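You operate a simulated robot arm through the tools that you are given. There is no shell and no other tool.

The job below is to be done with a simulated robot arm. You get a single attempt, and the scene is never put back.

JOB
Swap the green collar's cap for the black one, then fit both pipes.
Fine: work at the grey plate; stand the old cap on the black tray; short pipe pushed into the purple collar, bent pipe twisted into the orange one.

Only the result counts: the job must be done as asked and must still hold three seconds after the hand-in. Knocking over, shifting, dropping, spilling or breaking anything else fails it. Lids that push on must go on centred and level and be pressed home; caps that screw on are set level and turned clockwise until they are tight.

ROBOT AND FRAMES
A 7-joint arm with a fingered hand, fixed in place. Base frame: the origin is on the floor under the middle of its stand, x ahead of it, y to its left, z up; the work surface is at about z = 0.7. Lengths are in m, angles in degrees, forces in N, time in s.
With the tool pointing down near the work surface it reaches from about 0.3 to 0.84 m from the base axis. Its first joint turns from -143.0 to 143.0 degrees. Payload 3 kg.
The TCP is the grasp point between the finger pads, 0.026 m short of the fingertips. In the tool frame z runs along the fingers and y along their closing line. The gripper opens to 0.148 m; its body begins 0.073 m behind the TCP. The gripper is a hand of 3 fingers: y runs from the thumb to the fingers, the wrist lies at [0, 0, -0.229] in the tool frame.
Orientation is told as [roll, pitch, yaw] about the base's x, y, z axes, in that order, counted from this pose: with the fingers straight down and closing along the base's y, the tool's x points along the base's -x, its y along +y and its z along -z.

CONTROLS
- The arm moves only by the tool jog_arm. Its argument "rows" is a list of rows, each an object of numbers (a shift or turn left out is 0): "wx", "wy", "wz": the turn, a rotation vector about the base's x, y, z in degrees; "dx", "dy", "dz": the shift along the base's x, y, z in m. In form: [{"wx": .., "wy": .., "wz": .., "dx": .., "dy": .., "dz": ..}, ...]. A call has 1 to 20 rows; each row shifts and turns the commanded pose from where the row before left it. A row lasts 0.2 s, in which the tool goes at most 0.05 m and 8.6 degrees; a call with a longer step from one row to the next is refused whole. Where a pose cannot be reached the arm comes as near as it can. A force on the tool above 90 N (or 10 N above the force at the start of the call, whichever is more), or a blocked arm, ends the call early, and 0.2 s more pass. In this call time passes only in rows, and 0.2 s behind the last. The reply holds the time, the measured pose of the TCP, the force on the tool along the base axes, the opening and the grip force, in the units named above and with some noise, with the torque about the TCP (base axes, N m) and any sound that the robot's microphone picked up.
- Cameras (640 x 400 px; columns grow to the right, rows downward): "scene" is fixed at [0.0493, -0.4985, 1.2631]; the picture's right is [0.87, -0.49, 0.00], its down [-0.14, -0.25, -0.96] and it looks along [0.47, 0.83, -0.29] (base axes); focal length 372 px, centre (320, 200). "wrist" rides on the gripper at [0.068, -0.039, -0.09] in the tool frame; the picture's right is [0.50, 0.87, 0.00], its down [-0.66, 0.38, -0.65] and it looks along [-0.57, 0.33, 0.76] (tool axes); focal length 222 px, centre (320, 200). There is no depth. A picture from a camera that has moved, and an enlarged one, comes with that camera's place and axes in the base frame and with its lens.
- snapshot(camera): a new picture of that camera. It takes no simulated time.
- move_column(by): slides the trunk up (or, below 0, down) by that many m; the arm rides with it, the base frame stays. It gives what a move gives, with no picture.
- finger_targets(finger1, finger2, thumb_bend): sets how far each is bent, from 0 (flat) to 100 (curled in); at 30 the hand is open as for a grip, at 70 the pads meet at the TCP. One left out holds its place. A second passes; each finger stops where it meets its share of the squeeze, and holds until it gets a number again. It is the only way to open and close the hand. It gives what a move gives, with no picture; readings hold the bend of each and the force on the fingers (four entries, about 0 where the hand has none), thumb and palm.
- close_up(camera, box): a new picture of the part [left, top, right, bottom] of that camera's present view, enlarged. It takes no simulated time.
- close_job(): hands the job in; it is judged then, once.

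Nothing tells you positions but the pictures and the camera data. Unless the task says otherwise, let go and move clear before handing in.

The tools are called after "Request:" as a command line: name --argument value ..., lists and objects as JSON in quotes. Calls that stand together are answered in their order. jog_arm: Moves the arm, as the interface text tells. Its arguments: {"type":"object","properties":{"rows":{"type":"array"}},"required":["rows"]} The other tools are called the same way: move_column (by) moves the trunk up or down; finger_targets (finger1, finger2, thumb_bend) moves the fingers one by one; snapshot (camera) takes a picture; close_up (camera, box) takes an enlarged picture of a part of a camera's view; close_job () hands the job in.

At the start:

```text
time: 0.0
tool_pos: [0.4477, 0.4764, 1.0511]
orientation: [0.0, 0.0, 0.0]
wrist_force: [0.0, -1.0, -0.9]
moment: [-0.01, -0.01, -0.02]
finger_gap: 0.1478
gripper_force: 0.0
shape: jaw
bend: [30.0, 30.0, 30.0]
finger forces: [0.0, 0.1, 0.0, 0.0, 0.0, 0.0]
trunk travel left (down, up): [-0.675, 0.215]
```

scene: 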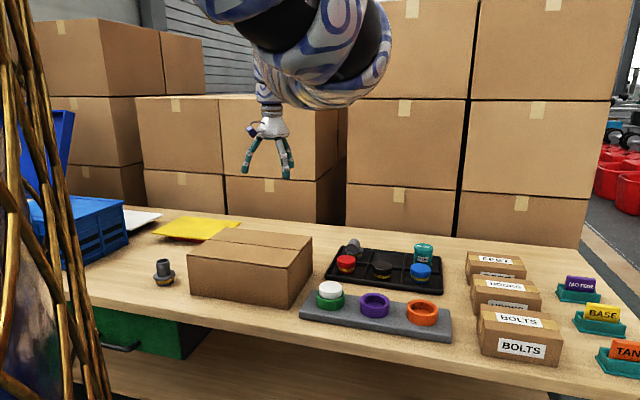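
wrist: 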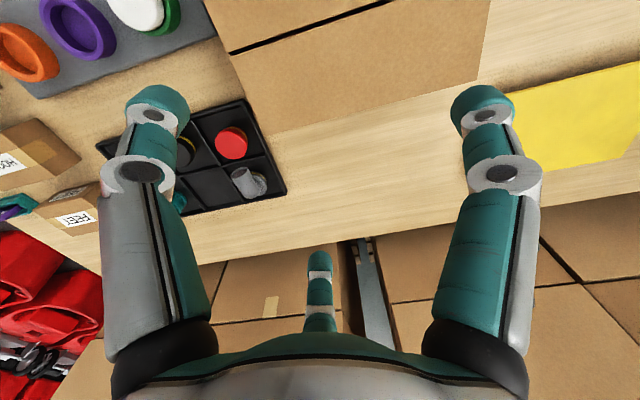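

I see a bench with a grey plate carrying three collars (green with a white cap, purple, orange). Behind it is a black tray with red, black and blue caps and a grey pipe, and another grey part stands by itself left of the box. I'll take enlarged pictures first to locate everything.

Request:
close_up --camera "scene" --box '[290, 220, 470, 345]'

Request:
close_up --camera "scene" --box '[120, 220, 220, 300]'

Request:
close_up --camera "wrist" --box '[0, 0, 320, 220]'

Request:
close_up --camera "scene" --box '[330, 225, 450, 300]'

```text
3.20 times, centred on (380, 282) of scene
camera zoom: at [0.0493, -0.4985, 1.2631], right [0.87, -0.49, 0.0], down [-0.14, -0.25, -0.96], along [0.47, 0.83, -0.29], focal length 1190 px, centre (128, -64)
```

zoom: 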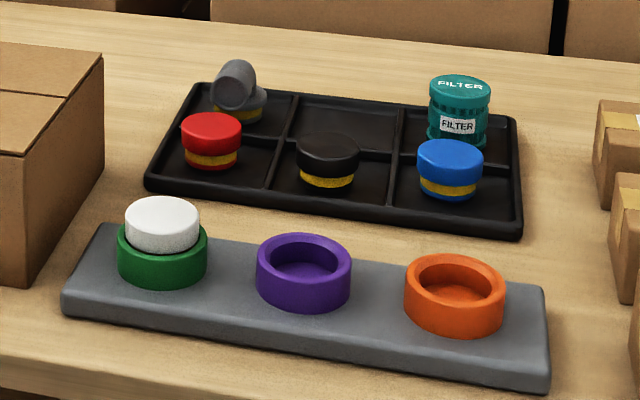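

```text
5.00 times, centred on (170, 260) of scene
camera zoom: at [0.0493, -0.4985, 1.2631], right [0.87, -0.49, 0.0], down [-0.14, -0.25, -0.96], along [0.47, 0.83, -0.29], focal length 1859 px, centre (1070, -100)
```

zoom: 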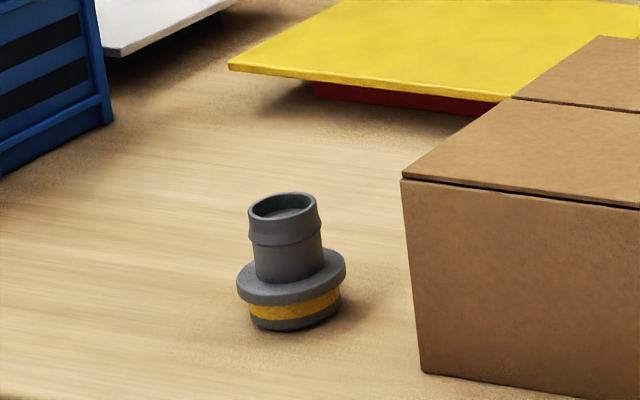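

```text
1.82 times, centred on (160, 110) of wrist
camera zoom: at [0.3786, 0.4379, 1.1418], right [-0.5, 0.87, 0.0], down [0.66, 0.38, 0.65], along [0.57, 0.33, -0.76], focal length 404 px, centre (611, 364)
```

zoom: 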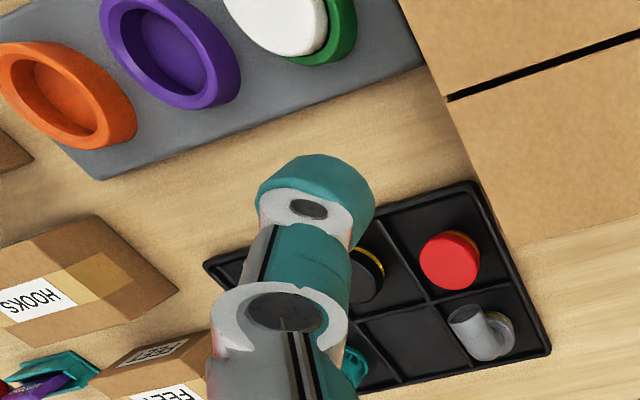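

```text
5.33 times, centred on (390, 262) of scene
camera zoom: at [0.0493, -0.4985, 1.2631], right [0.87, -0.49, 0.0], down [-0.14, -0.25, -0.96], along [0.47, 0.83, -0.29], focal length 1983 px, centre (-53, -133)
```

zoom: 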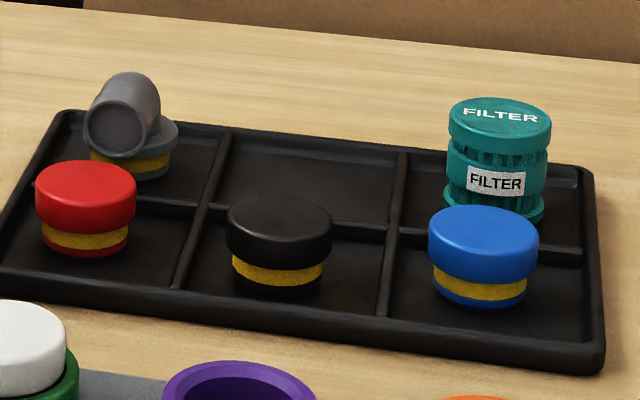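

The grey plate is around x 0.5–0.7, y 0.05–0.3, and I need more detail on the collars and parts. I'll zoom in harder before moving.

Request:
close_up --camera "scene" --box '[300, 270, 400, 332]'

Request:
close_up --camera "scene" --box '[355, 280, 455, 342]'

Request:
close_up --camera "scene" --box '[335, 230, 395, 285]'

Request:
close_up --camera "scene" --box '[145, 250, 185, 292]'

```text
6.40 times, centred on (350, 301) of scene
camera zoom: at [0.0493, -0.4985, 1.2631], right [0.87, -0.49, 0.0], down [-0.14, -0.25, -0.96], along [0.47, 0.83, -0.29], focal length 2380 px, centre (128, -446)
```

zoom: 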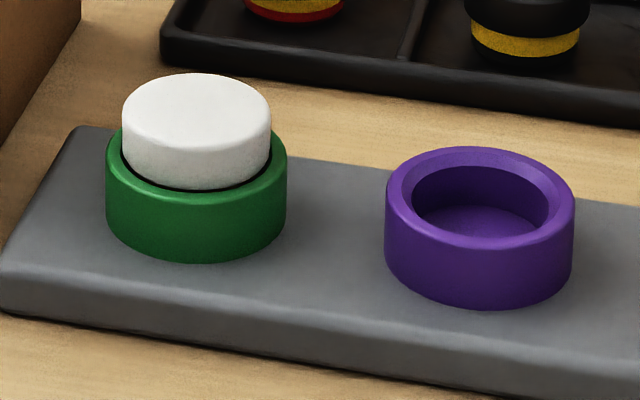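

```text
6.40 times, centred on (405, 311) of scene
camera zoom: at [0.0493, -0.4985, 1.2631], right [0.87, -0.49, 0.0], down [-0.14, -0.25, -0.96], along [0.47, 0.83, -0.29], focal length 2380 px, centre (-224, -510)
```

zoom: 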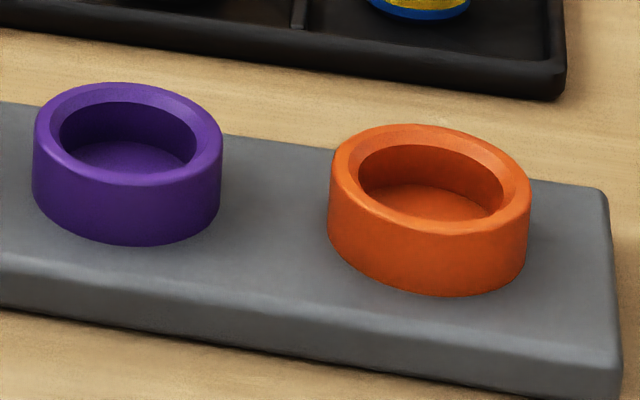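

```text
7.27 times, centred on (365, 258) of scene
camera zoom: at [0.0493, -0.4985, 1.2631], right [0.87, -0.49, 0.0], down [-0.14, -0.25, -0.96], along [0.47, 0.83, -0.29], focal length 2704 px, centre (-7, -218)
```

zoom: 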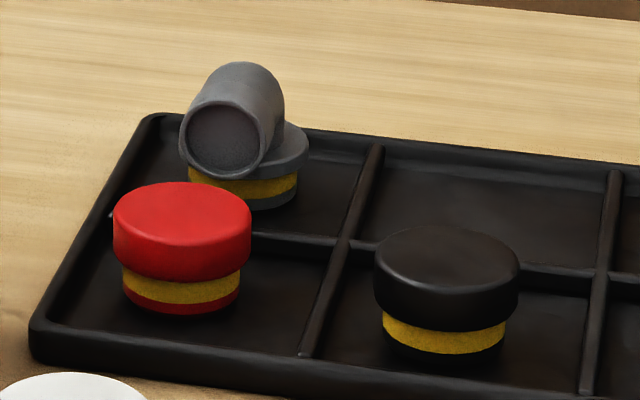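

```text
9.52 times, centred on (165, 271) of scene
camera zoom: at [0.0493, -0.4985, 1.2631], right [0.87, -0.49, 0.0], down [-0.14, -0.25, -0.96], along [0.47, 0.83, -0.29], focal length 3541 px, centre (1796, -476)
```

zoom: 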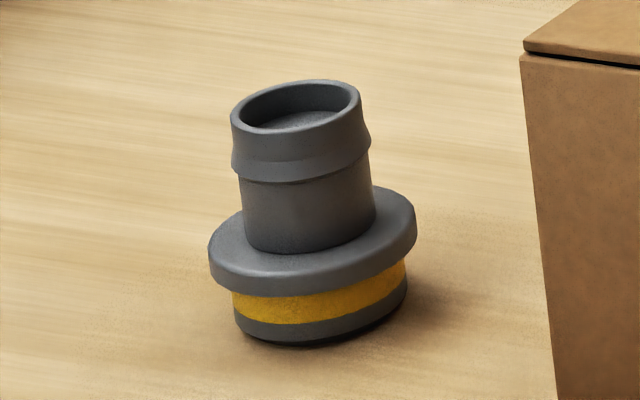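

The plate runs diagonally with collars about 0.115 m apart: green near (0.49, 0.23), purple near (0.57, 0.15), orange near (0.65, 0.07). I'll move the hand, still high, so the wrist camera views the plate and I can triangulate.

Request:
jog_arm --rows '[{"dx": -0.003, "dy": -0.046, "dz": -0.005}, {"dx": -0.003, "dy": -0.046, "dz": -0.005}, {"dx": -0.003, "dy": -0.046, "dz": -0.005}, {"dx": -0.003, "dy": -0.046, "dz": -0.005}, {"dx": -0.003, "dy": -0.046, "dz": -0.005}, {"dx": -0.003, "dy": -0.046, "dz": -0.005}, {"dx": -0.003, "dy": -0.046, "dz": -0.005}, {"dx": -0.003, "dy": -0.046, "dz": -0.005}, {"dx": -0.003, "dy": -0.046, "dz": -0.005}, {}]'

Request:
snapshot --camera "wrist"

Request:
snapshot --camera "scene"

```text
time: 2.2
tool_pos: [0.4613, 0.2006, 0.9564]
orientation: [0.0, -0.1, 0.0]
wrist_force: [-0.5, 0.0, -0.6]
moment: [0.02, -0.01, -0.01]
finger_gap: 0.1478
gripper_force: 0.1
shape: jaw
bend: [30.0, 30.0, 30.0]
finger forces: [0.0, 0.0, 0.0, 0.1, 0.0, 0.1]
out of reach, approached as far as the arm can: row 1, 2, 3, 4, 5, 6, 7
trunk travel left (down, up): [-0.675, 0.215]
```

```text
taken
camera wrist: at [0.3934, 0.1617, 1.0461], right [-0.5, 0.87, 0.0], down [0.66, 0.38, 0.65], along [0.57, 0.33, -0.76], focal length 222 px, centre (320, 200)
```

wrist: 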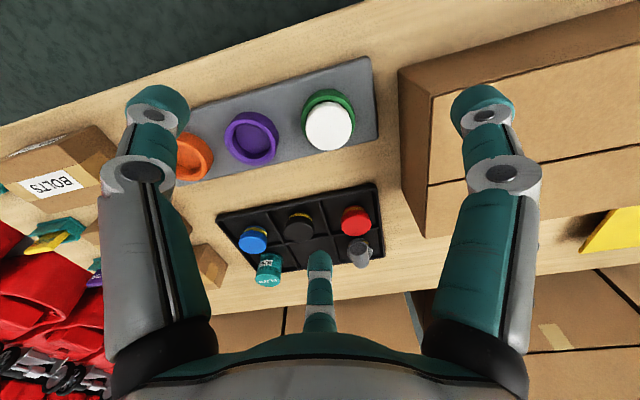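

```text
taken
```

scene: 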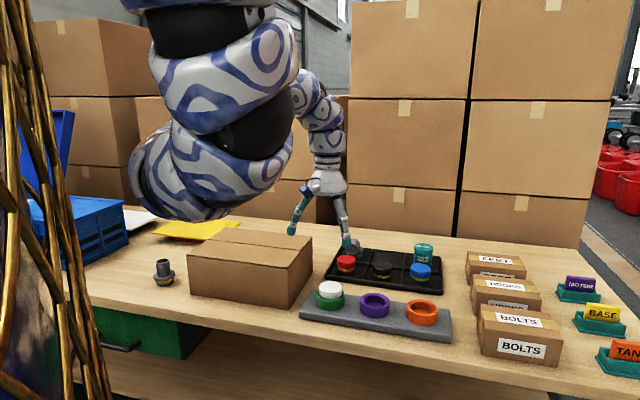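

The arm stopped short of the target, at (0.46, 0.20, 0.956). I'll check that it's steady before going on.

Request:
jog_arm --rows '[{"dz": 0.0}]'

```text
time: 2.6
tool_pos: [0.4626, 0.2002, 0.9558]
orientation: [0.0, 0.0, 0.0]
wrist_force: [0.1, 1.0, 0.0]
moment: [0.0, -0.01, -0.01]
finger_gap: 0.1481
gripper_force: 0.1
shape: jaw
bend: [30.0, 30.0, 30.0]
finger forces: [0.0, 0.0, 0.0, 0.0, 0.0, 0.1]
trunk travel left (down, up): [-0.675, 0.215]
```

The arm is steady, so I'll take enlarged wrist views of the plate and tray to triangulate.

Request:
close_up --camera "wrist" --box '[180, 50, 400, 190]'

Request:
close_up --camera "wrist" --box '[200, 170, 400, 295]'

```text
2.86 times, centred on (290, 120) of wrist
camera zoom: at [0.3934, 0.1619, 1.046], right [-0.5, 0.87, 0.0], down [0.66, 0.38, 0.65], along [0.57, 0.33, -0.76], focal length 635 px, centre (406, 429)
```

zoom: 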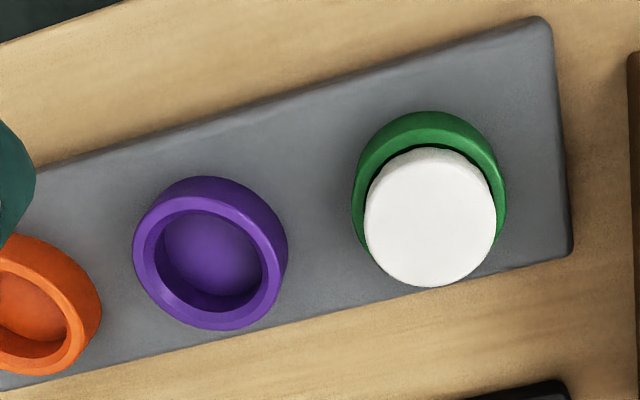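

```text
3.20 times, centred on (300, 232) of wrist
camera zoom: at [0.3934, 0.1619, 1.046], right [-0.5, 0.87, 0.0], down [0.66, 0.38, 0.65], along [0.57, 0.33, -0.76], focal length 711 px, centre (384, 96)
```

zoom: 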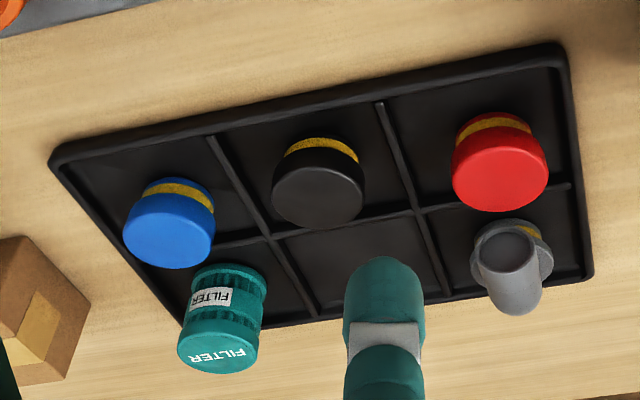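

I now have matching estimates from both cameras: purple collar at about (0.570, 0.148) with its top at z 0.751, white cap top at (0.488, 0.229, 0.772), and black cap top at (0.7165, 0.299, 0.7455). Next I'll part-close the fingers in free air to see what the hand looks like at cap width.

Request:
finger_targets --finger1 48 --finger2 48 --thumb_bend 48

Request:
snapshot --camera "wrist"

Request:
close_up --camera "scene" --box '[260, 130, 400, 270]'

```text
time: 3.6
tool_pos: [0.4618, 0.2002, 0.9565]
orientation: [0.0, 0.1, 0.0]
wrist_force: [0.3, 0.7, 0.3]
moment: [0.03, 0.02, -0.02]
finger_gap: 0.0693
gripper_force: 0.1
shape: fingers
bend: [48.0, 48.0, 48.0]
finger forces: [0.0, 0.1, 0.0, 0.0, 0.0, 0.0]
trunk travel left (down, up): [-0.675, 0.215]
```

```text
taken
camera wrist: at [0.3934, 0.1619, 1.046], right [-0.5, 0.87, 0.0], down [0.66, 0.38, 0.65], along [0.57, 0.33, -0.76], focal length 222 px, centre (320, 200)
```

wrist: 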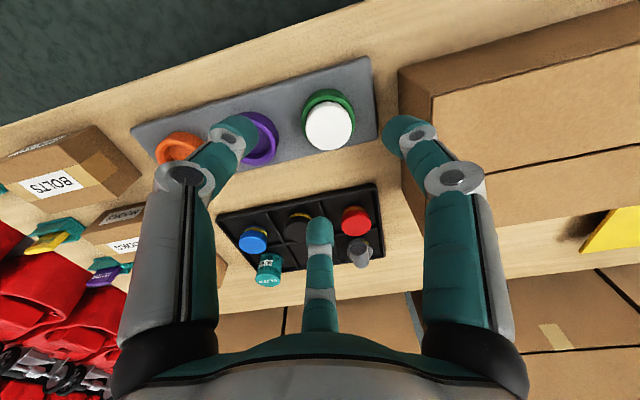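

```text
2.86 times, centred on (330, 200) of scene
camera zoom: at [0.0493, -0.4985, 1.2631], right [0.87, -0.49, 0.0], down [-0.14, -0.25, -0.96], along [0.47, 0.83, -0.29], focal length 1062 px, centre (291, 200)
```

zoom: 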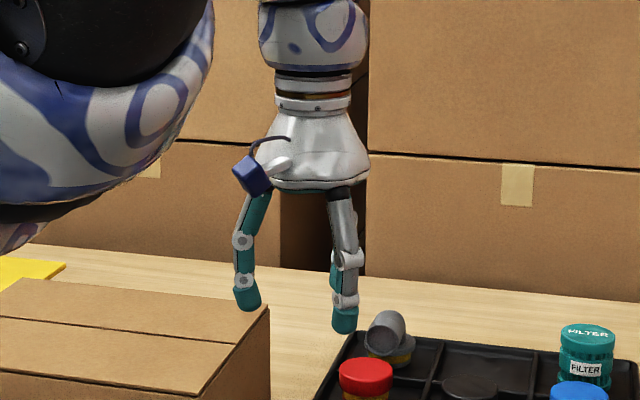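

The distal finger links hang nearly vertical at this width, with about a 0.069 m gap, so the hand suits the 0.06 m caps. I'll open slightly and move above the white cap to check alignment with the wrist camera.

Request:
finger_targets --finger1 45 --finger2 45 --thumb_bend 45

Request:
jog_arm --rows '[{"dx": 0.009, "dy": 0.0095, "dz": -0.02}, {"dx": 0.009, "dy": 0.0095, "dz": -0.025}, {"dx": 0.0085, "dy": 0.0096, "dz": -0.03}, {"dz": -0.0165}, {}]'

Request:
close_up --camera "wrist" --box '[190, 50, 450, 220]'

Request:
close_up --camera "scene" --box '[260, 180, 420, 320]'

```text
time: 4.6
tool_pos: [0.463, 0.1993, 0.9552]
orientation: [0.0, -0.1, 0.0]
wrist_force: [-0.7, 0.4, -0.8]
moment: [-0.01, -0.04, 0.02]
finger_gap: 0.0782
gripper_force: 0.1
shape: fingers
bend: [45.0, 45.0, 45.0]
finger forces: [0.0, 0.0, 0.0, 0.0, 0.0, 0.0]
trunk travel left (down, up): [-0.675, 0.215]
```

```text
time: 5.8
tool_pos: [0.4883, 0.2266, 0.8641]
orientation: [0.1, 0.0, 0.0]
wrist_force: [-0.9, -0.3, -0.1]
moment: [0.02, -0.01, 0.02]
finger_gap: 0.0783
gripper_force: 0.0
shape: fingers
bend: [45.0, 45.0, 45.0]
finger forces: [0.0, 0.0, 0.0, 0.1, 0.0, 0.1]
trunk travel left (down, up): [-0.675, 0.215]
```

```text
2.35 times, centred on (320, 135) of wrist
camera zoom: at [0.4197, 0.1885, 0.9539], right [-0.5, 0.87, 0.0], down [0.66, 0.38, 0.65], along [0.57, 0.33, -0.76], focal length 523 px, centre (320, 353)
```

zoom: 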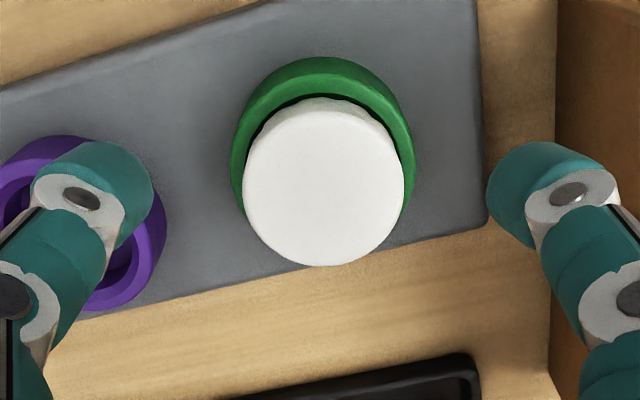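

```text
2.86 times, centred on (340, 250) of scene
camera zoom: at [0.0493, -0.4985, 1.2631], right [0.87, -0.49, 0.0], down [-0.14, -0.25, -0.96], along [0.47, 0.83, -0.29], focal length 1062 px, centre (263, 57)
```

zoom: 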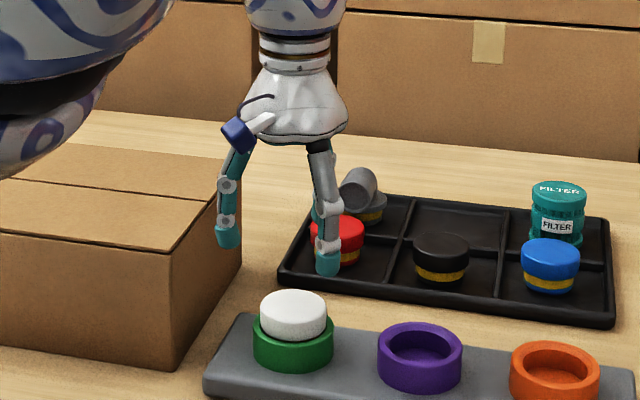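

The cap sits directly under the hand at about (0.4875, 0.2285). I'll descend so the fingertips end just above the collar rim.

Request:
jog_arm --rows '[{"dy": 0.001, "dz": -0.02}, {"dz": -0.02}, {"dz": -0.02}, {"dz": -0.012}, {"dz": -0.009}, {}]'

Request:
close_up --camera "wrist" --box '[190, 80, 450, 250]'

Request:
close_up --camera "scene" --box '[290, 240, 380, 320]'

```text
time: 7.2
tool_pos: [0.4884, 0.228, 0.784]
orientation: [0.0, 0.0, 0.0]
wrist_force: [0.6, -0.1, -0.2]
moment: [0.02, 0.03, 0.03]
finger_gap: 0.0781
gripper_force: 0.0
shape: fingers
bend: [45.0, 45.0, 45.0]
finger forces: [0.1, 0.1, 0.0, 0.0, 0.0, 0.0]
trunk travel left (down, up): [-0.675, 0.215]
```

```text
2.35 times, centred on (320, 165) of wrist
camera zoom: at [0.42, 0.19, 0.8743], right [-0.5, 0.87, 0.0], down [0.66, 0.38, 0.65], along [0.57, 0.33, -0.76], focal length 523 px, centre (320, 282)
```

zoom: 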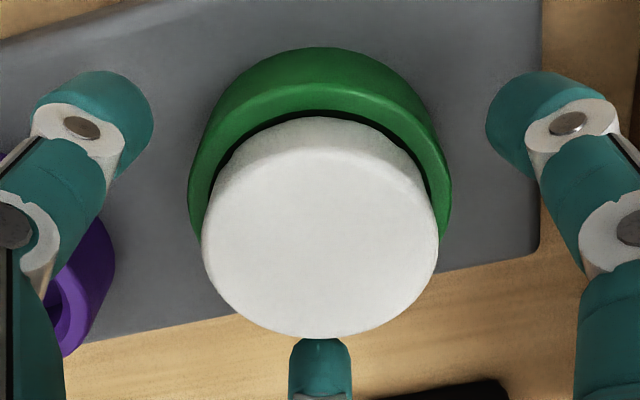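

```text
5.00 times, centred on (335, 280) of scene
camera zoom: at [0.0493, -0.4985, 1.2631], right [0.87, -0.49, 0.0], down [-0.14, -0.25, -0.96], along [0.47, 0.83, -0.29], focal length 1859 px, centre (245, -200)
```

zoom: 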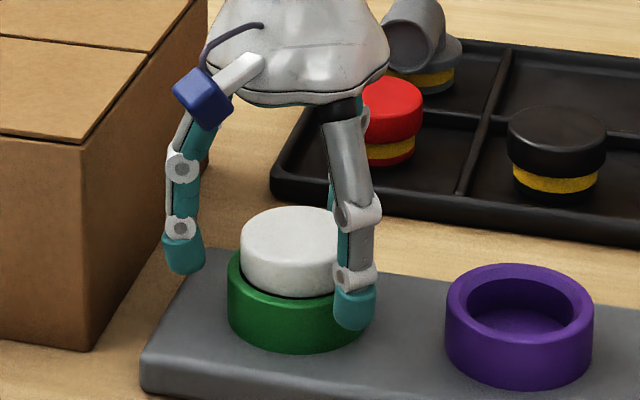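

The fingers straddle the cap evenly and the tips are clear of the collar. I'll drop 2 mm more and close on the cap.

Request:
jog_arm --rows '[{"dz": -0.002}, {}]'

Request:
finger_targets --finger1 56 --finger2 56 --thumb_bend 56

Request:
close_up --camera "wrist" --box '[190, 80, 450, 250]'

Request:
close_up --camera "scene" --box '[290, 240, 380, 320]'

```text
time: 7.8
tool_pos: [0.4887, 0.2287, 0.7813]
orientation: [-0.1, -0.1, 0.0]
wrist_force: [0.0, -0.2, -0.2]
moment: [-0.02, 0.0, 0.01]
finger_gap: 0.0782
gripper_force: 0.1
shape: fingers
bend: [45.0, 45.0, 45.0]
finger forces: [0.0, 0.0, 0.2, 0.1, 0.1, 0.0]
trunk travel left (down, up): [-0.675, 0.215]
```

```text
time: 8.8
tool_pos: [0.4887, 0.2286, 0.7827]
orientation: [0.0, 0.1, 0.0]
wrist_force: [1.4, -1.0, 5.1]
moment: [-0.02, -0.13, -0.02]
finger_gap: 0.0506
gripper_force: 4.7
shape: fingers
bend: [54.0, 51.0, 54.0]
finger forces: [1.7, 4.0, 0.0, 0.0, 3.7, 0.1]
trunk travel left (down, up): [-0.675, 0.215]
```

```text
2.35 times, centred on (320, 165) of wrist
camera zoom: at [0.4201, 0.19, 0.8726], right [-0.5, 0.87, 0.0], down [0.66, 0.38, 0.65], along [0.57, 0.33, -0.76], focal length 523 px, centre (320, 282)
```

zoom: 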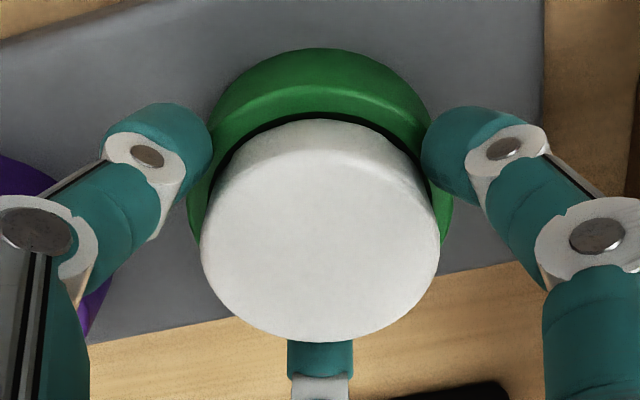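

```text
5.00 times, centred on (335, 280) of scene
camera zoom: at [0.0493, -0.4985, 1.2631], right [0.87, -0.49, 0.0], down [-0.14, -0.25, -0.96], along [0.47, 0.83, -0.29], focal length 1859 px, centre (245, -200)
```

zoom: 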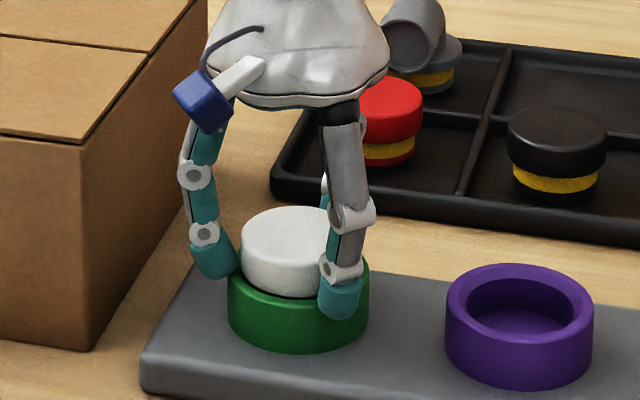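

Closing raised the vertical force to 5 N, so the fingertips are probably touching the collar rim. I'll open, rise 4 mm and close again.

Request:
finger_targets --finger1 46 --finger2 46 --thumb_bend 46

Request:
jog_arm --rows '[{"dz": 0.005}, {}]'

Request:
finger_targets --finger1 58 --finger2 58 --thumb_bend 58

Request:
close_up --camera "scene" --box '[290, 240, 380, 320]'

Request:
close_up --camera "wrist" --box '[190, 80, 450, 250]'

```text
time: 9.8
tool_pos: [0.489, 0.2279, 0.7834]
orientation: [0.0, 0.1, 0.0]
wrist_force: [0.9, 0.3, 0.1]
moment: [0.06, 0.01, 0.0]
finger_gap: 0.0748
gripper_force: 0.0
shape: fingers
bend: [46.0, 46.0, 46.0]
finger forces: [0.0, 0.0, 0.0, 0.0, 0.0, 0.0]
trunk travel left (down, up): [-0.675, 0.215]
```

```text
time: 10.4
tool_pos: [0.4879, 0.2284, 0.7879]
orientation: [0.0, -0.1, 0.0]
wrist_force: [0.8, -0.3, 0.4]
moment: [-0.01, 0.02, -0.01]
finger_gap: 0.0747
gripper_force: 0.0
shape: fingers
bend: [46.0, 46.0, 46.0]
finger forces: [0.1, 0.0, 0.0, 0.1, 0.0, 0.1]
trunk travel left (down, up): [-0.675, 0.215]
```

```text
time: 11.4
tool_pos: [0.4882, 0.229, 0.7881]
orientation: [0.0, -0.1, 0.0]
wrist_force: [1.7, -0.5, 0.0]
moment: [-0.05, -0.03, 0.02]
finger_gap: 0.0447
gripper_force: 3.4
shape: fingers
bend: [55.0, 53.0, 56.0]
finger forces: [1.2, 3.4, 0.0, 0.0, 2.2, 0.1]
trunk travel left (down, up): [-0.675, 0.215]
```

```text
5.00 times, centred on (335, 280) of scene
camera zoom: at [0.0493, -0.4985, 1.2631], right [0.87, -0.49, 0.0], down [-0.14, -0.25, -0.96], along [0.47, 0.83, -0.29], focal length 1859 px, centre (245, -200)
```

zoom: 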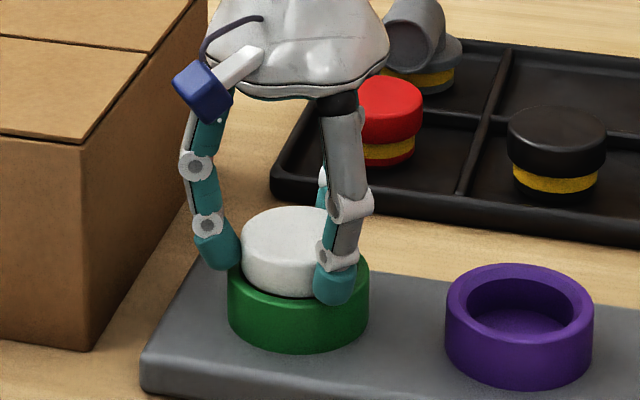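

```text
2.35 times, centred on (320, 165) of wrist
camera zoom: at [0.4199, 0.1903, 0.8778], right [-0.5, 0.87, 0.0], down [0.66, 0.38, 0.65], along [0.57, 0.33, -0.76], focal length 523 px, centre (320, 282)
```

zoom: 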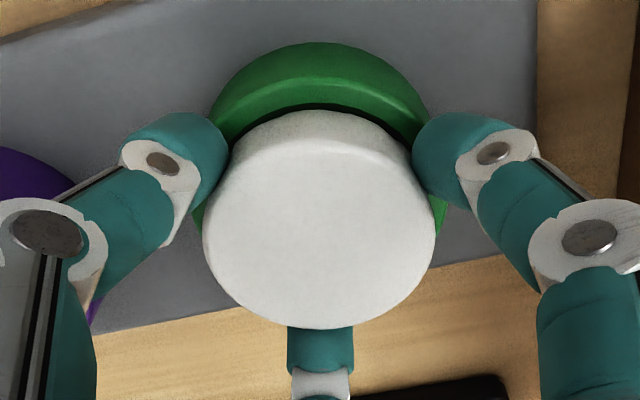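

The grip now carries no vertical load, but the finger forces are only a few newtons. I'll command a deeper bend to see whether the squeeze increases.

Request:
finger_targets --finger1 70 --finger2 70 --thumb_bend 70

```text
time: 12.4
tool_pos: [0.4878, 0.2269, 0.7874]
orientation: [0.0, 0.0, 0.0]
wrist_force: [-1.3, -6.8, 0.1]
moment: [-0.21, 0.05, -0.08]
finger_gap: 0.0419
gripper_force: 20.0
shape: fingers
bend: [56.0, 53.0, 59.0]
finger forces: [10.8, 11.1, 0.0, 0.0, 18.9, 0.1]
trunk travel left (down, up): [-0.675, 0.215]
```

A deeper target squeezes harder, but the thumb now overpowers the fingers and pushes the cap sideways. I'll relax the thumb to balance the three forces.

Request:
finger_targets --thumb_bend 64

```text
time: 13.4
tool_pos: [0.4884, 0.2295, 0.7876]
orientation: [0.0, -0.1, 0.1]
wrist_force: [-0.7, 0.3, -1.6]
moment: [-0.06, 0.02, -0.02]
finger_gap: 0.0424
gripper_force: 16.6
shape: fingers
bend: [57.0, 53.0, 58.0]
finger forces: [11.2, 11.1, 0.0, 0.0, 10.5, 0.1]
trunk travel left (down, up): [-0.675, 0.215]
```

The grip is now balanced at about 11 N per finger. I'll test a small counter-clockwise turn to learn whether this cap is screwed or just pushed in.

Request:
jog_arm --rows '[{"wz": 4}, {"wz": 4}, {}]'

Request:
close_up --camera "scene" --box '[290, 240, 380, 320]'

```text
time: 14.2
tool_pos: [0.4885, 0.2278, 0.7869]
orientation: [0.0, 0.0, 8.0]
wrist_force: [-7.2, -1.1, 0.0]
moment: [-0.09, 0.18, -0.38]
finger_gap: 0.0437
gripper_force: 17.4
shape: fingers
bend: [57.0, 53.0, 58.0]
finger forces: [11.6, 11.0, 0.0, 0.1, 12.7, 0.1]
trunk travel left (down, up): [-0.675, 0.215]
```

```text
5.00 times, centred on (335, 280) of scene
camera zoom: at [0.0493, -0.4985, 1.2631], right [0.87, -0.49, 0.0], down [-0.14, -0.25, -0.96], along [0.47, 0.83, -0.29], focal length 1859 px, centre (245, -200)
```

zoom: 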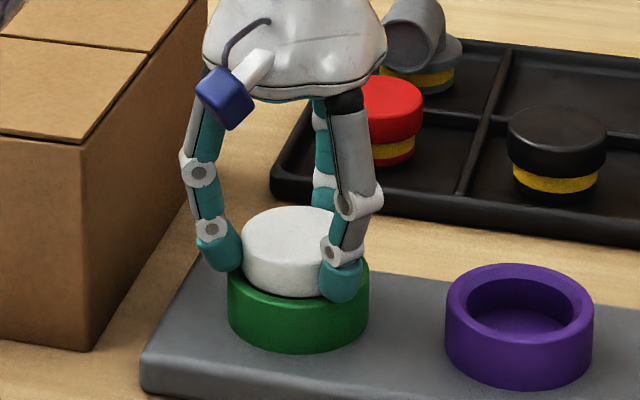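

There is a resisting torque of about 0.38 N·m. Now I'll try a gentle lift and watch the vertical force.

Request:
jog_arm --rows '[{"dz": 0.003}, {"dz": 0.003}, {}]'

Request:
close_up --camera "scene" --box '[290, 240, 380, 320]'

```text
time: 15.0
tool_pos: [0.4887, 0.2267, 0.7936]
orientation: [0.0, 0.0, 8.0]
wrist_force: [0.1, 0.4, -0.1]
moment: [0.0, 0.01, 0.03]
finger_gap: 0.0429
gripper_force: 17.1
shape: fingers
bend: [57.0, 53.0, 58.0]
finger forces: [12.3, 10.6, 0.1, 0.0, 10.8, 0.1]
trunk travel left (down, up): [-0.675, 0.215]
```

```text
5.00 times, centred on (335, 280) of scene
camera zoom: at [0.0493, -0.4985, 1.2631], right [0.87, -0.49, 0.0], down [-0.14, -0.25, -0.96], along [0.47, 0.83, -0.29], focal length 1859 px, centre (245, -200)
```

zoom: 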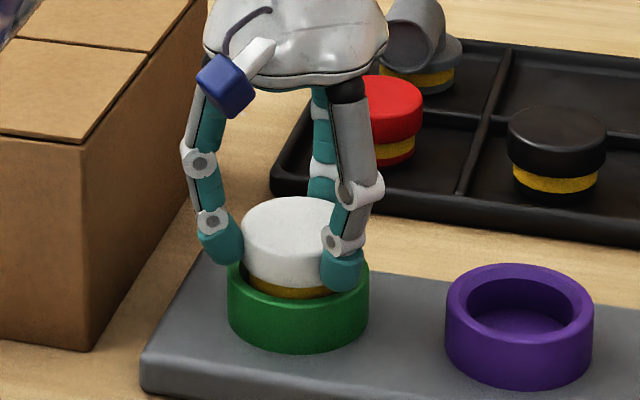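

The yellow band is showing and the force is near zero, so the cap is a light push fit and is coming out. The back-middle tray cell looks out of reach, so I'll lift the cap clear and park it on the open bench between plate and tray at about (0.585, 0.281), then stand it in the black cap's cell later.

Request:
jog_arm --rows '[{"dz": 0.01}, {"dz": 0.02}, {"dz": 0.025}, {"dz": 0.03}, {}]'

Request:
snapshot --camera "scene"

Request:
snapshot --camera "wrist"

```text
time: 16.2
tool_pos: [0.4857, 0.2258, 0.8811]
orientation: [0.0, 0.0, 7.9]
wrist_force: [0.1, -0.2, -0.1]
moment: [-0.01, -0.02, -0.02]
finger_gap: 0.0427
gripper_force: 17.1
shape: fingers
bend: [57.0, 53.0, 58.0]
finger forces: [12.1, 10.6, 0.0, 0.0, 10.7, 0.1]
trunk travel left (down, up): [-0.675, 0.215]
```

```text
taken
```

scene: 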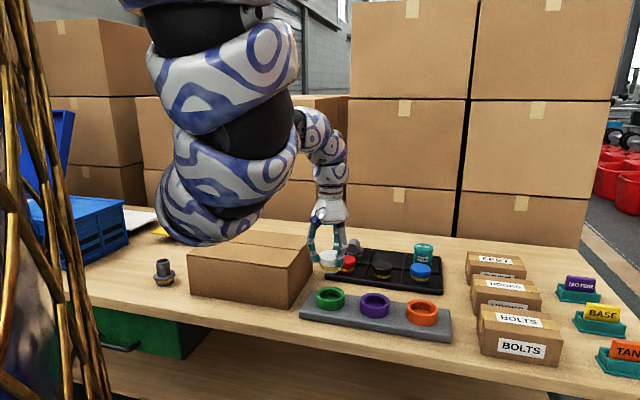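

```text
taken
camera wrist: at [0.4235, 0.179, 0.9696], right [-0.61, 0.79, 0.0], down [0.6, 0.47, 0.65], along [0.52, 0.4, -0.76], focal length 222 px, centre (320, 200)
```

wrist: 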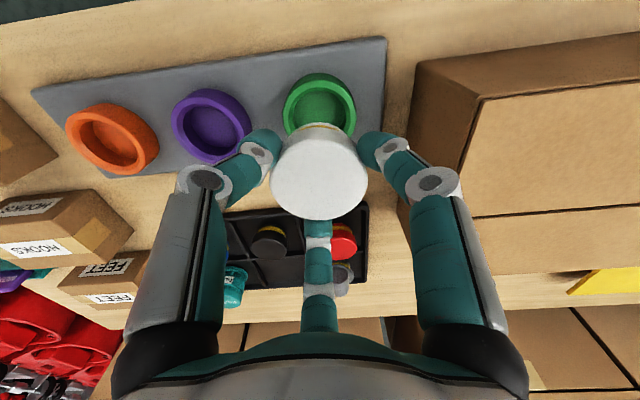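

The white cap is out and held level, and the other objects are undisturbed. I'll carry it to the parking spot and stop above it to check.

Request:
jog_arm --rows '[{"dx": 0.025, "dy": 0.0135}, {"dx": 0.025, "dy": 0.0135}, {"dx": 0.025, "dy": 0.0135}, {"dx": 0.025, "dy": 0.0135}, {"dz": -0.03}, {"dz": -0.03}, {}]'

Request:
close_up --camera "scene" --box '[280, 200, 440, 320]'

Request:
snapshot --camera "wrist"

```text
time: 17.8
tool_pos: [0.5859, 0.2813, 0.8175]
orientation: [0.1, 0.0, 8.0]
wrist_force: [-0.5, 0.3, -1.0]
moment: [0.0, -0.01, 0.01]
finger_gap: 0.0424
gripper_force: 15.5
shape: fingers
bend: [57.0, 53.0, 58.0]
finger forces: [11.8, 10.5, 0.0, 0.0, 10.7, 0.1]
trunk travel left (down, up): [-0.675, 0.215]
```

```text
3.33 times, centred on (360, 260) of scene
camera zoom: at [0.0493, -0.4985, 1.2631], right [0.87, -0.49, 0.0], down [-0.14, -0.25, -0.96], along [0.47, 0.83, -0.29], focal length 1239 px, centre (187, 0)
```

zoom: 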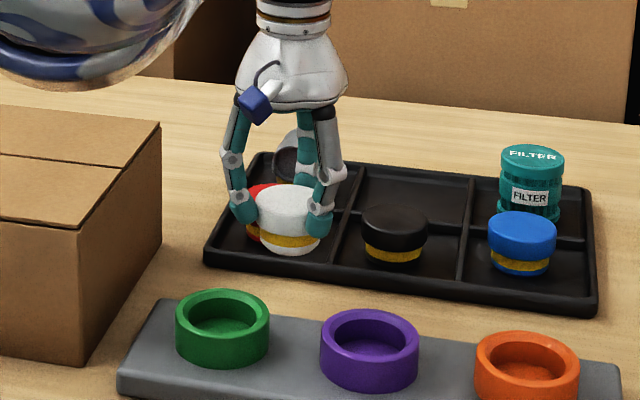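

```text
taken
camera wrist: at [0.5242, 0.2344, 0.9079], right [-0.62, 0.79, 0.0], down [0.6, 0.47, 0.65], along [0.52, 0.4, -0.76], focal length 222 px, centre (320, 200)
```

wrist: 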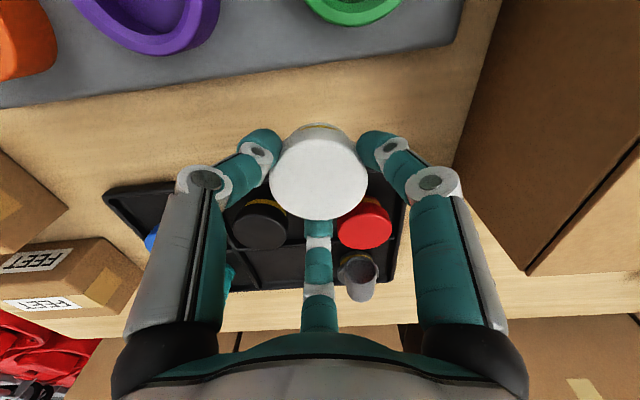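

The spot below is clear. I'll lower to just above the bench, then step down until I feel contact.

Request:
jog_arm --rows '[{"dz": -0.02}, {"dz": -0.02}, {"dz": -0.012}, {"dz": -0.003}, {}]'

Request:
jog_arm --rows '[{"dz": -0.002}, {"dz": -0.002}, {}]'

Request:
close_up --camera "scene" --box '[310, 220, 400, 300]'

```text
time: 19.0
tool_pos: [0.5869, 0.2815, 0.7631]
orientation: [0.0, 0.0, 8.0]
wrist_force: [0.6, -0.4, -0.1]
moment: [0.01, 0.02, 0.02]
finger_gap: 0.0423
gripper_force: 16.8
shape: fingers
bend: [57.0, 53.0, 58.0]
finger forces: [11.8, 10.5, 0.1, 0.0, 10.4, 0.1]
trunk travel left (down, up): [-0.675, 0.215]
```

```text
time: 19.8
tool_pos: [0.5882, 0.2823, 0.7595]
orientation: [0.0, 0.0, 8.1]
wrist_force: [-0.1, 0.2, -1.5]
moment: [0.01, 0.0, 0.03]
finger_gap: 0.0427
gripper_force: 16.0
shape: fingers
bend: [57.0, 53.0, 58.0]
finger forces: [11.8, 10.6, 0.1, 0.0, 10.4, 0.1]
trunk travel left (down, up): [-0.675, 0.215]
```

```text
5.00 times, centred on (355, 260) of scene
camera zoom: at [0.0493, -0.4985, 1.2631], right [0.87, -0.49, 0.0], down [-0.14, -0.25, -0.96], along [0.47, 0.83, -0.29], focal length 1859 px, centre (145, -100)
```

zoom: 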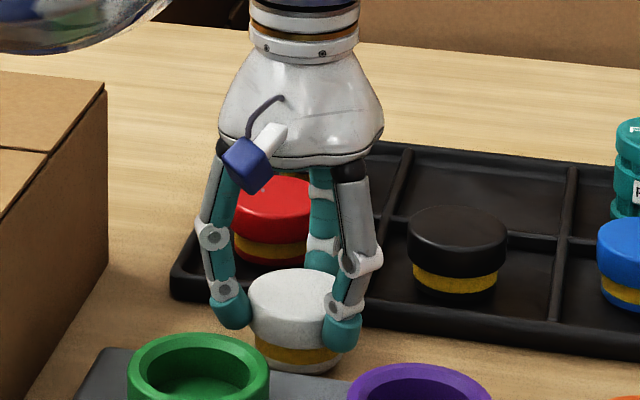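

No contact yet at TCP z 0.7595. I'll keep stepping down in 1 mm steps.

Request:
jog_arm --rows '[{"dz": -0.001}, {"dz": -0.001}, {}]'

Request:
jog_arm --rows '[{"dz": -0.001}, {"dz": -0.001}, {}]'

Request:
snapshot --camera "scene"

```text
time: 20.6
tool_pos: [0.5868, 0.2828, 0.7576]
orientation: [0.0, 0.0, 8.0]
wrist_force: [-0.8, 0.3, 5.1]
moment: [-0.05, -0.02, 0.0]
finger_gap: 0.0424
gripper_force: 17.2
shape: fingers
bend: [57.0, 53.0, 58.0]
finger forces: [12.2, 11.0, 0.1, 0.0, 10.9, 0.0]
trunk travel left (down, up): [-0.675, 0.215]
```

```text
time: 21.4
tool_pos: [0.588, 0.2831, 0.7563]
orientation: [0.0, 0.0, 8.1]
wrist_force: [1.6, 0.3, 17.0]
moment: [-0.01, -0.08, 0.04]
finger_gap: 0.0423
gripper_force: 18.1
shape: fingers
bend: [57.0, 53.0, 58.0]
finger forces: [12.2, 12.5, 0.0, 0.0, 11.7, 0.1]
trunk travel left (down, up): [-0.675, 0.215]
```

```text
taken
```

scene: 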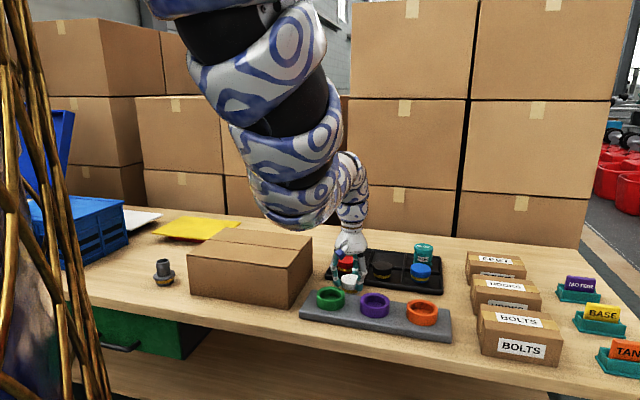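

Contact is confirmed at TCP z of about 0.7575. I'll ease up to unload the press and release the cap.

Request:
jog_arm --rows '[{"dz": 0.0015}, {}]'

Request:
finger_targets --finger1 45 --finger2 45 --thumb_bend 45

Request:
jog_arm --rows '[{"dz": 0.02}, {"dz": 0.03}, {"dz": 0.04}, {"dz": 0.04}, {}]'

Request:
snapshot --camera "wrist"

Request:
snapshot --camera "scene"

```text
time: 22.0
tool_pos: [0.5874, 0.2825, 0.756]
orientation: [0.0, 0.0, 8.0]
wrist_force: [3.1, 1.1, 10.5]
moment: [-0.04, -0.09, 0.02]
finger_gap: 0.0423
gripper_force: 17.6
shape: fingers
bend: [57.0, 53.0, 58.0]
finger forces: [11.7, 12.8, 0.0, 0.0, 10.9, 0.0]
trunk travel left (down, up): [-0.675, 0.215]
```

```text
time: 23.0
tool_pos: [0.5873, 0.2823, 0.7566]
orientation: [0.0, -0.1, 8.0]
wrist_force: [-0.6, 0.1, -0.6]
moment: [-0.01, 0.02, 0.0]
finger_gap: 0.0781
gripper_force: 0.0
shape: fingers
bend: [45.0, 45.0, 45.0]
finger forces: [0.1, 0.1, 0.0, 0.1, 0.0, 0.0]
trunk travel left (down, up): [-0.675, 0.215]
```

```text
time: 24.2
tool_pos: [0.585, 0.2823, 0.8882]
orientation: [0.0, -0.1, 7.9]
wrist_force: [-0.1, -0.4, -0.2]
moment: [0.05, -0.04, -0.01]
finger_gap: 0.0785
gripper_force: 0.1
shape: fingers
bend: [45.0, 45.0, 45.0]
finger forces: [0.0, 0.1, 0.0, 0.0, 0.1, 0.0]
trunk travel left (down, up): [-0.675, 0.215]
```

```text
taken
camera wrist: at [0.523, 0.2342, 0.9785], right [-0.62, 0.79, 0.0], down [0.6, 0.47, 0.65], along [0.51, 0.4, -0.76], focal length 222 px, centre (320, 200)
```

wrist: 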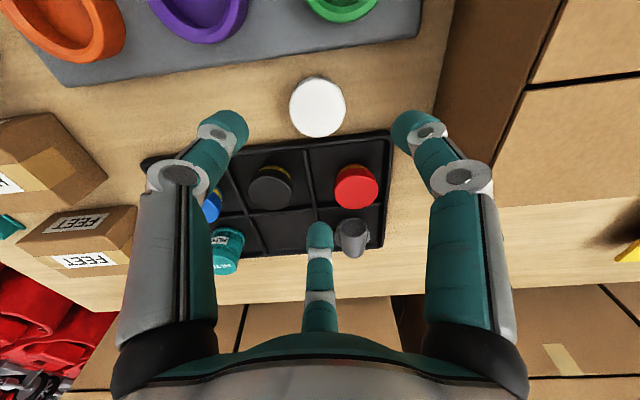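

```text
taken
```

scene: 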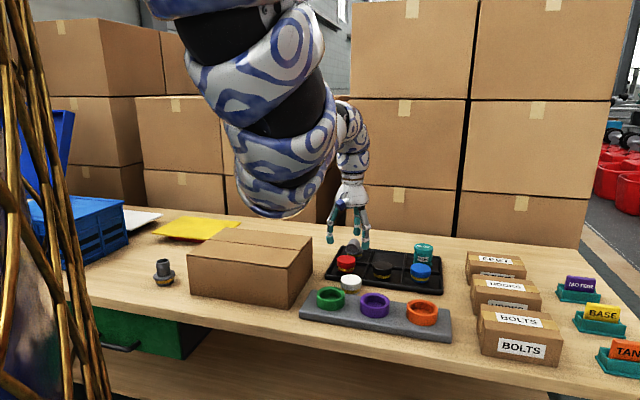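

The white cap stands on the bench. Next I'll move above the black cap in the tray's front-middle cell and check alignment.

Request:
jog_arm --rows '[{"dx": 0.033, "dy": 0.0042}, {"dx": 0.033, "dy": 0.0042}, {"dx": 0.033, "dy": 0.0042, "dz": -0.02}, {"dx": 0.0325, "dy": 0.0042, "dz": -0.03}, {}]'

Request:
close_up --camera "wrist" --box '[190, 50, 450, 220]'

Request:
close_up --camera "scene" --box '[310, 200, 470, 320]'

```text
time: 25.4
tool_pos: [0.719, 0.299, 0.8345]
orientation: [0.1, 0.1, 7.9]
wrist_force: [0.2, 0.0, 0.5]
moment: [0.03, 0.0, -0.04]
finger_gap: 0.0786
gripper_force: 0.1
shape: fingers
bend: [45.0, 45.0, 45.0]
finger forces: [0.0, 0.1, 0.1, 0.0, 0.0, 0.1]
trunk travel left (down, up): [-0.675, 0.215]
```

```text
2.35 times, centred on (320, 135) of wrist
camera zoom: at [0.6565, 0.2519, 0.925], right [-0.61, 0.79, 0.0], down [0.6, 0.46, 0.65], along [0.51, 0.4, -0.76], focal length 523 px, centre (320, 353)
```

zoom: 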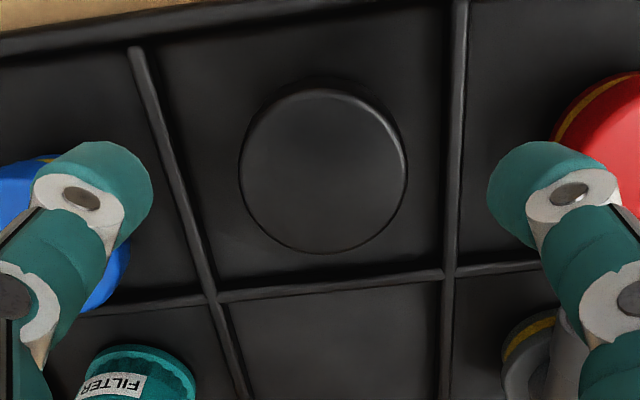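

```text
3.33 times, centred on (390, 260) of scene
camera zoom: at [0.0493, -0.4985, 1.2631], right [0.87, -0.49, 0.0], down [-0.14, -0.25, -0.96], along [0.47, 0.83, -0.29], focal length 1239 px, centre (87, 0)
```

zoom: 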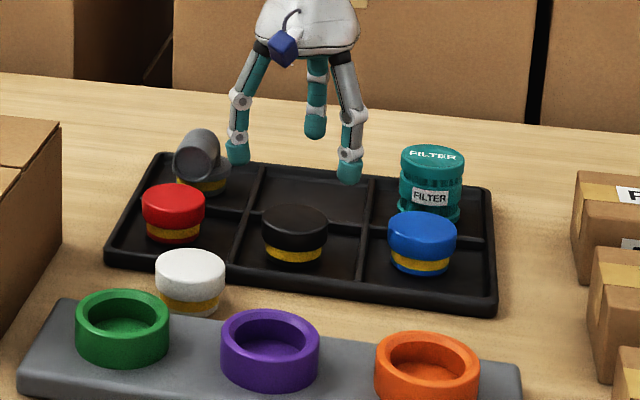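

The black cap is a few millimetres off the hand axis, at about (0.7127, 0.2967). I'll correct that, descend partway and look again.

Request:
jog_arm --rows '[{"dx": -0.0057, "dy": -0.0033, "dz": -0.015}, {"dz": -0.02}, {}]'

Request:
close_up --camera "wrist" --box '[190, 80, 450, 250]'

Request:
close_up --camera "scene" --box '[330, 210, 440, 300]'

```text
time: 26.2
tool_pos: [0.7142, 0.2959, 0.8015]
orientation: [-0.1, 0.1, 8.0]
wrist_force: [0.2, 0.1, 0.5]
moment: [0.02, 0.01, 0.0]
finger_gap: 0.0786
gripper_force: 0.0
shape: fingers
bend: [45.0, 45.0, 45.0]
finger forces: [0.0, 0.1, 0.0, 0.0, 0.1, 0.0]
trunk travel left (down, up): [-0.675, 0.215]
```

```text
2.35 times, centred on (320, 165) of wrist
camera zoom: at [0.6509, 0.2492, 0.8916], right [-0.62, 0.79, 0.0], down [0.6, 0.47, 0.65], along [0.52, 0.4, -0.76], focal length 523 px, centre (320, 282)
```

zoom: 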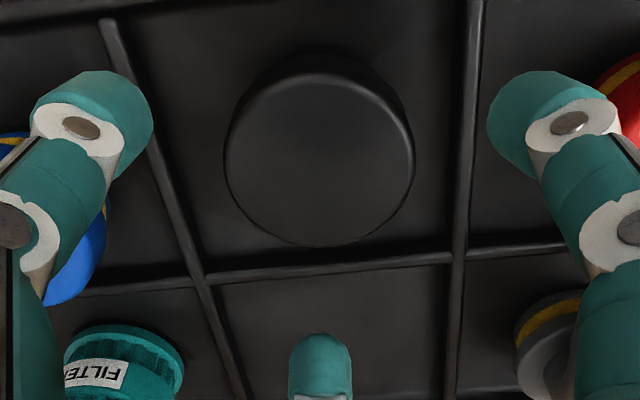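

```text
4.44 times, centred on (385, 255) of scene
camera zoom: at [0.0493, -0.4985, 1.2631], right [0.87, -0.49, 0.0], down [-0.14, -0.25, -0.96], along [0.47, 0.83, -0.29], focal length 1652 px, centre (31, -44)
```

zoom: 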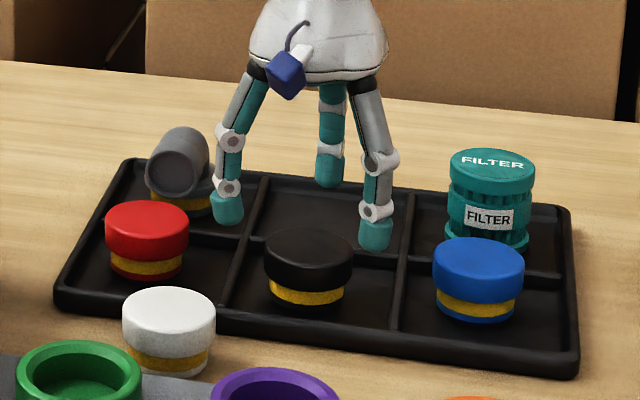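

The hand is now centred over the black cap to within about 1 mm. I'll descend and grip with balanced targets.

Request:
jog_arm --rows '[{"dz": -0.018}, {"dz": -0.012}, {"dz": -0.008}, {}]'

Request:
finger_targets --finger1 58 --finger2 58 --thumb_bend 58

Request:
close_up --camera "wrist" --box '[190, 80, 450, 250]'

Request:
close_up --camera "scene" --box '[330, 210, 440, 300]'

```text
time: 27.2
tool_pos: [0.7092, 0.294, 0.7858]
orientation: [0.1, 0.0, 7.9]
wrist_force: [0.1, 0.3, 0.6]
moment: [-0.02, -0.01, -0.01]
finger_gap: 0.0785
gripper_force: 0.0
shape: fingers
bend: [45.0, 45.0, 45.0]
finger forces: [0.0, 0.0, 0.0, 0.0, 0.0, 0.1]
out of reach, approached as far as the arm can: row 1, 2
trunk travel left (down, up): [-0.675, 0.215]
```

```text
time: 28.2
tool_pos: [0.7098, 0.2932, 0.7861]
orientation: [0.0, 0.0, 8.0]
wrist_force: [0.5, -1.2, 0.2]
moment: [0.0, 0.0, -0.01]
finger_gap: 0.0396
gripper_force: 0.0
shape: fingers
bend: [57.0, 57.0, 57.0]
finger forces: [0.0, 0.1, 0.0, 0.0, 0.0, 0.1]
trunk travel left (down, up): [-0.675, 0.215]
```

```text
2.35 times, centred on (320, 165) of wrist
camera zoom: at [0.6473, 0.2465, 0.8772], right [-0.62, 0.79, 0.0], down [0.6, 0.47, 0.65], along [0.52, 0.4, -0.76], focal length 523 px, centre (320, 282)
```

zoom: 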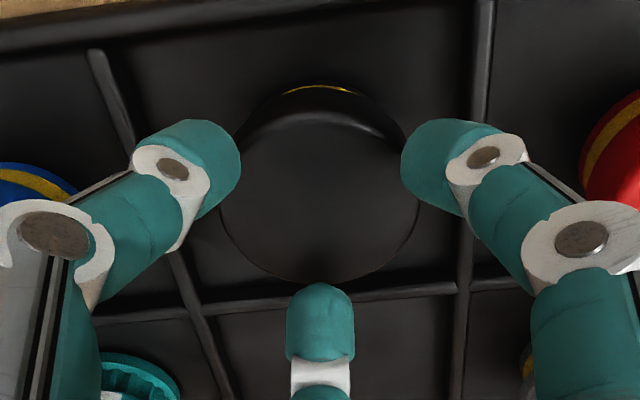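

```text
4.44 times, centred on (385, 255) of scene
camera zoom: at [0.0493, -0.4985, 1.2631], right [0.87, -0.49, 0.0], down [-0.14, -0.25, -0.96], along [0.47, 0.83, -0.29], focal length 1652 px, centre (31, -44)
```

zoom: 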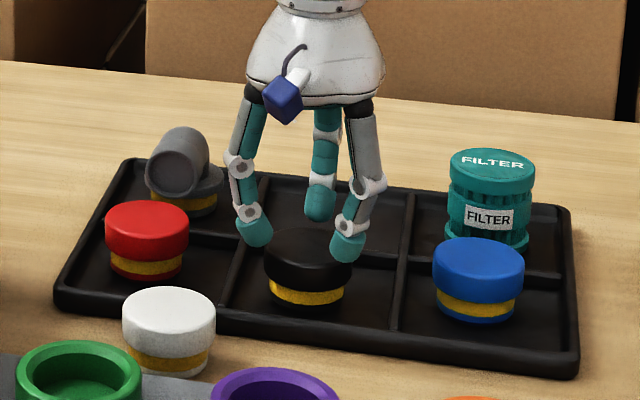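

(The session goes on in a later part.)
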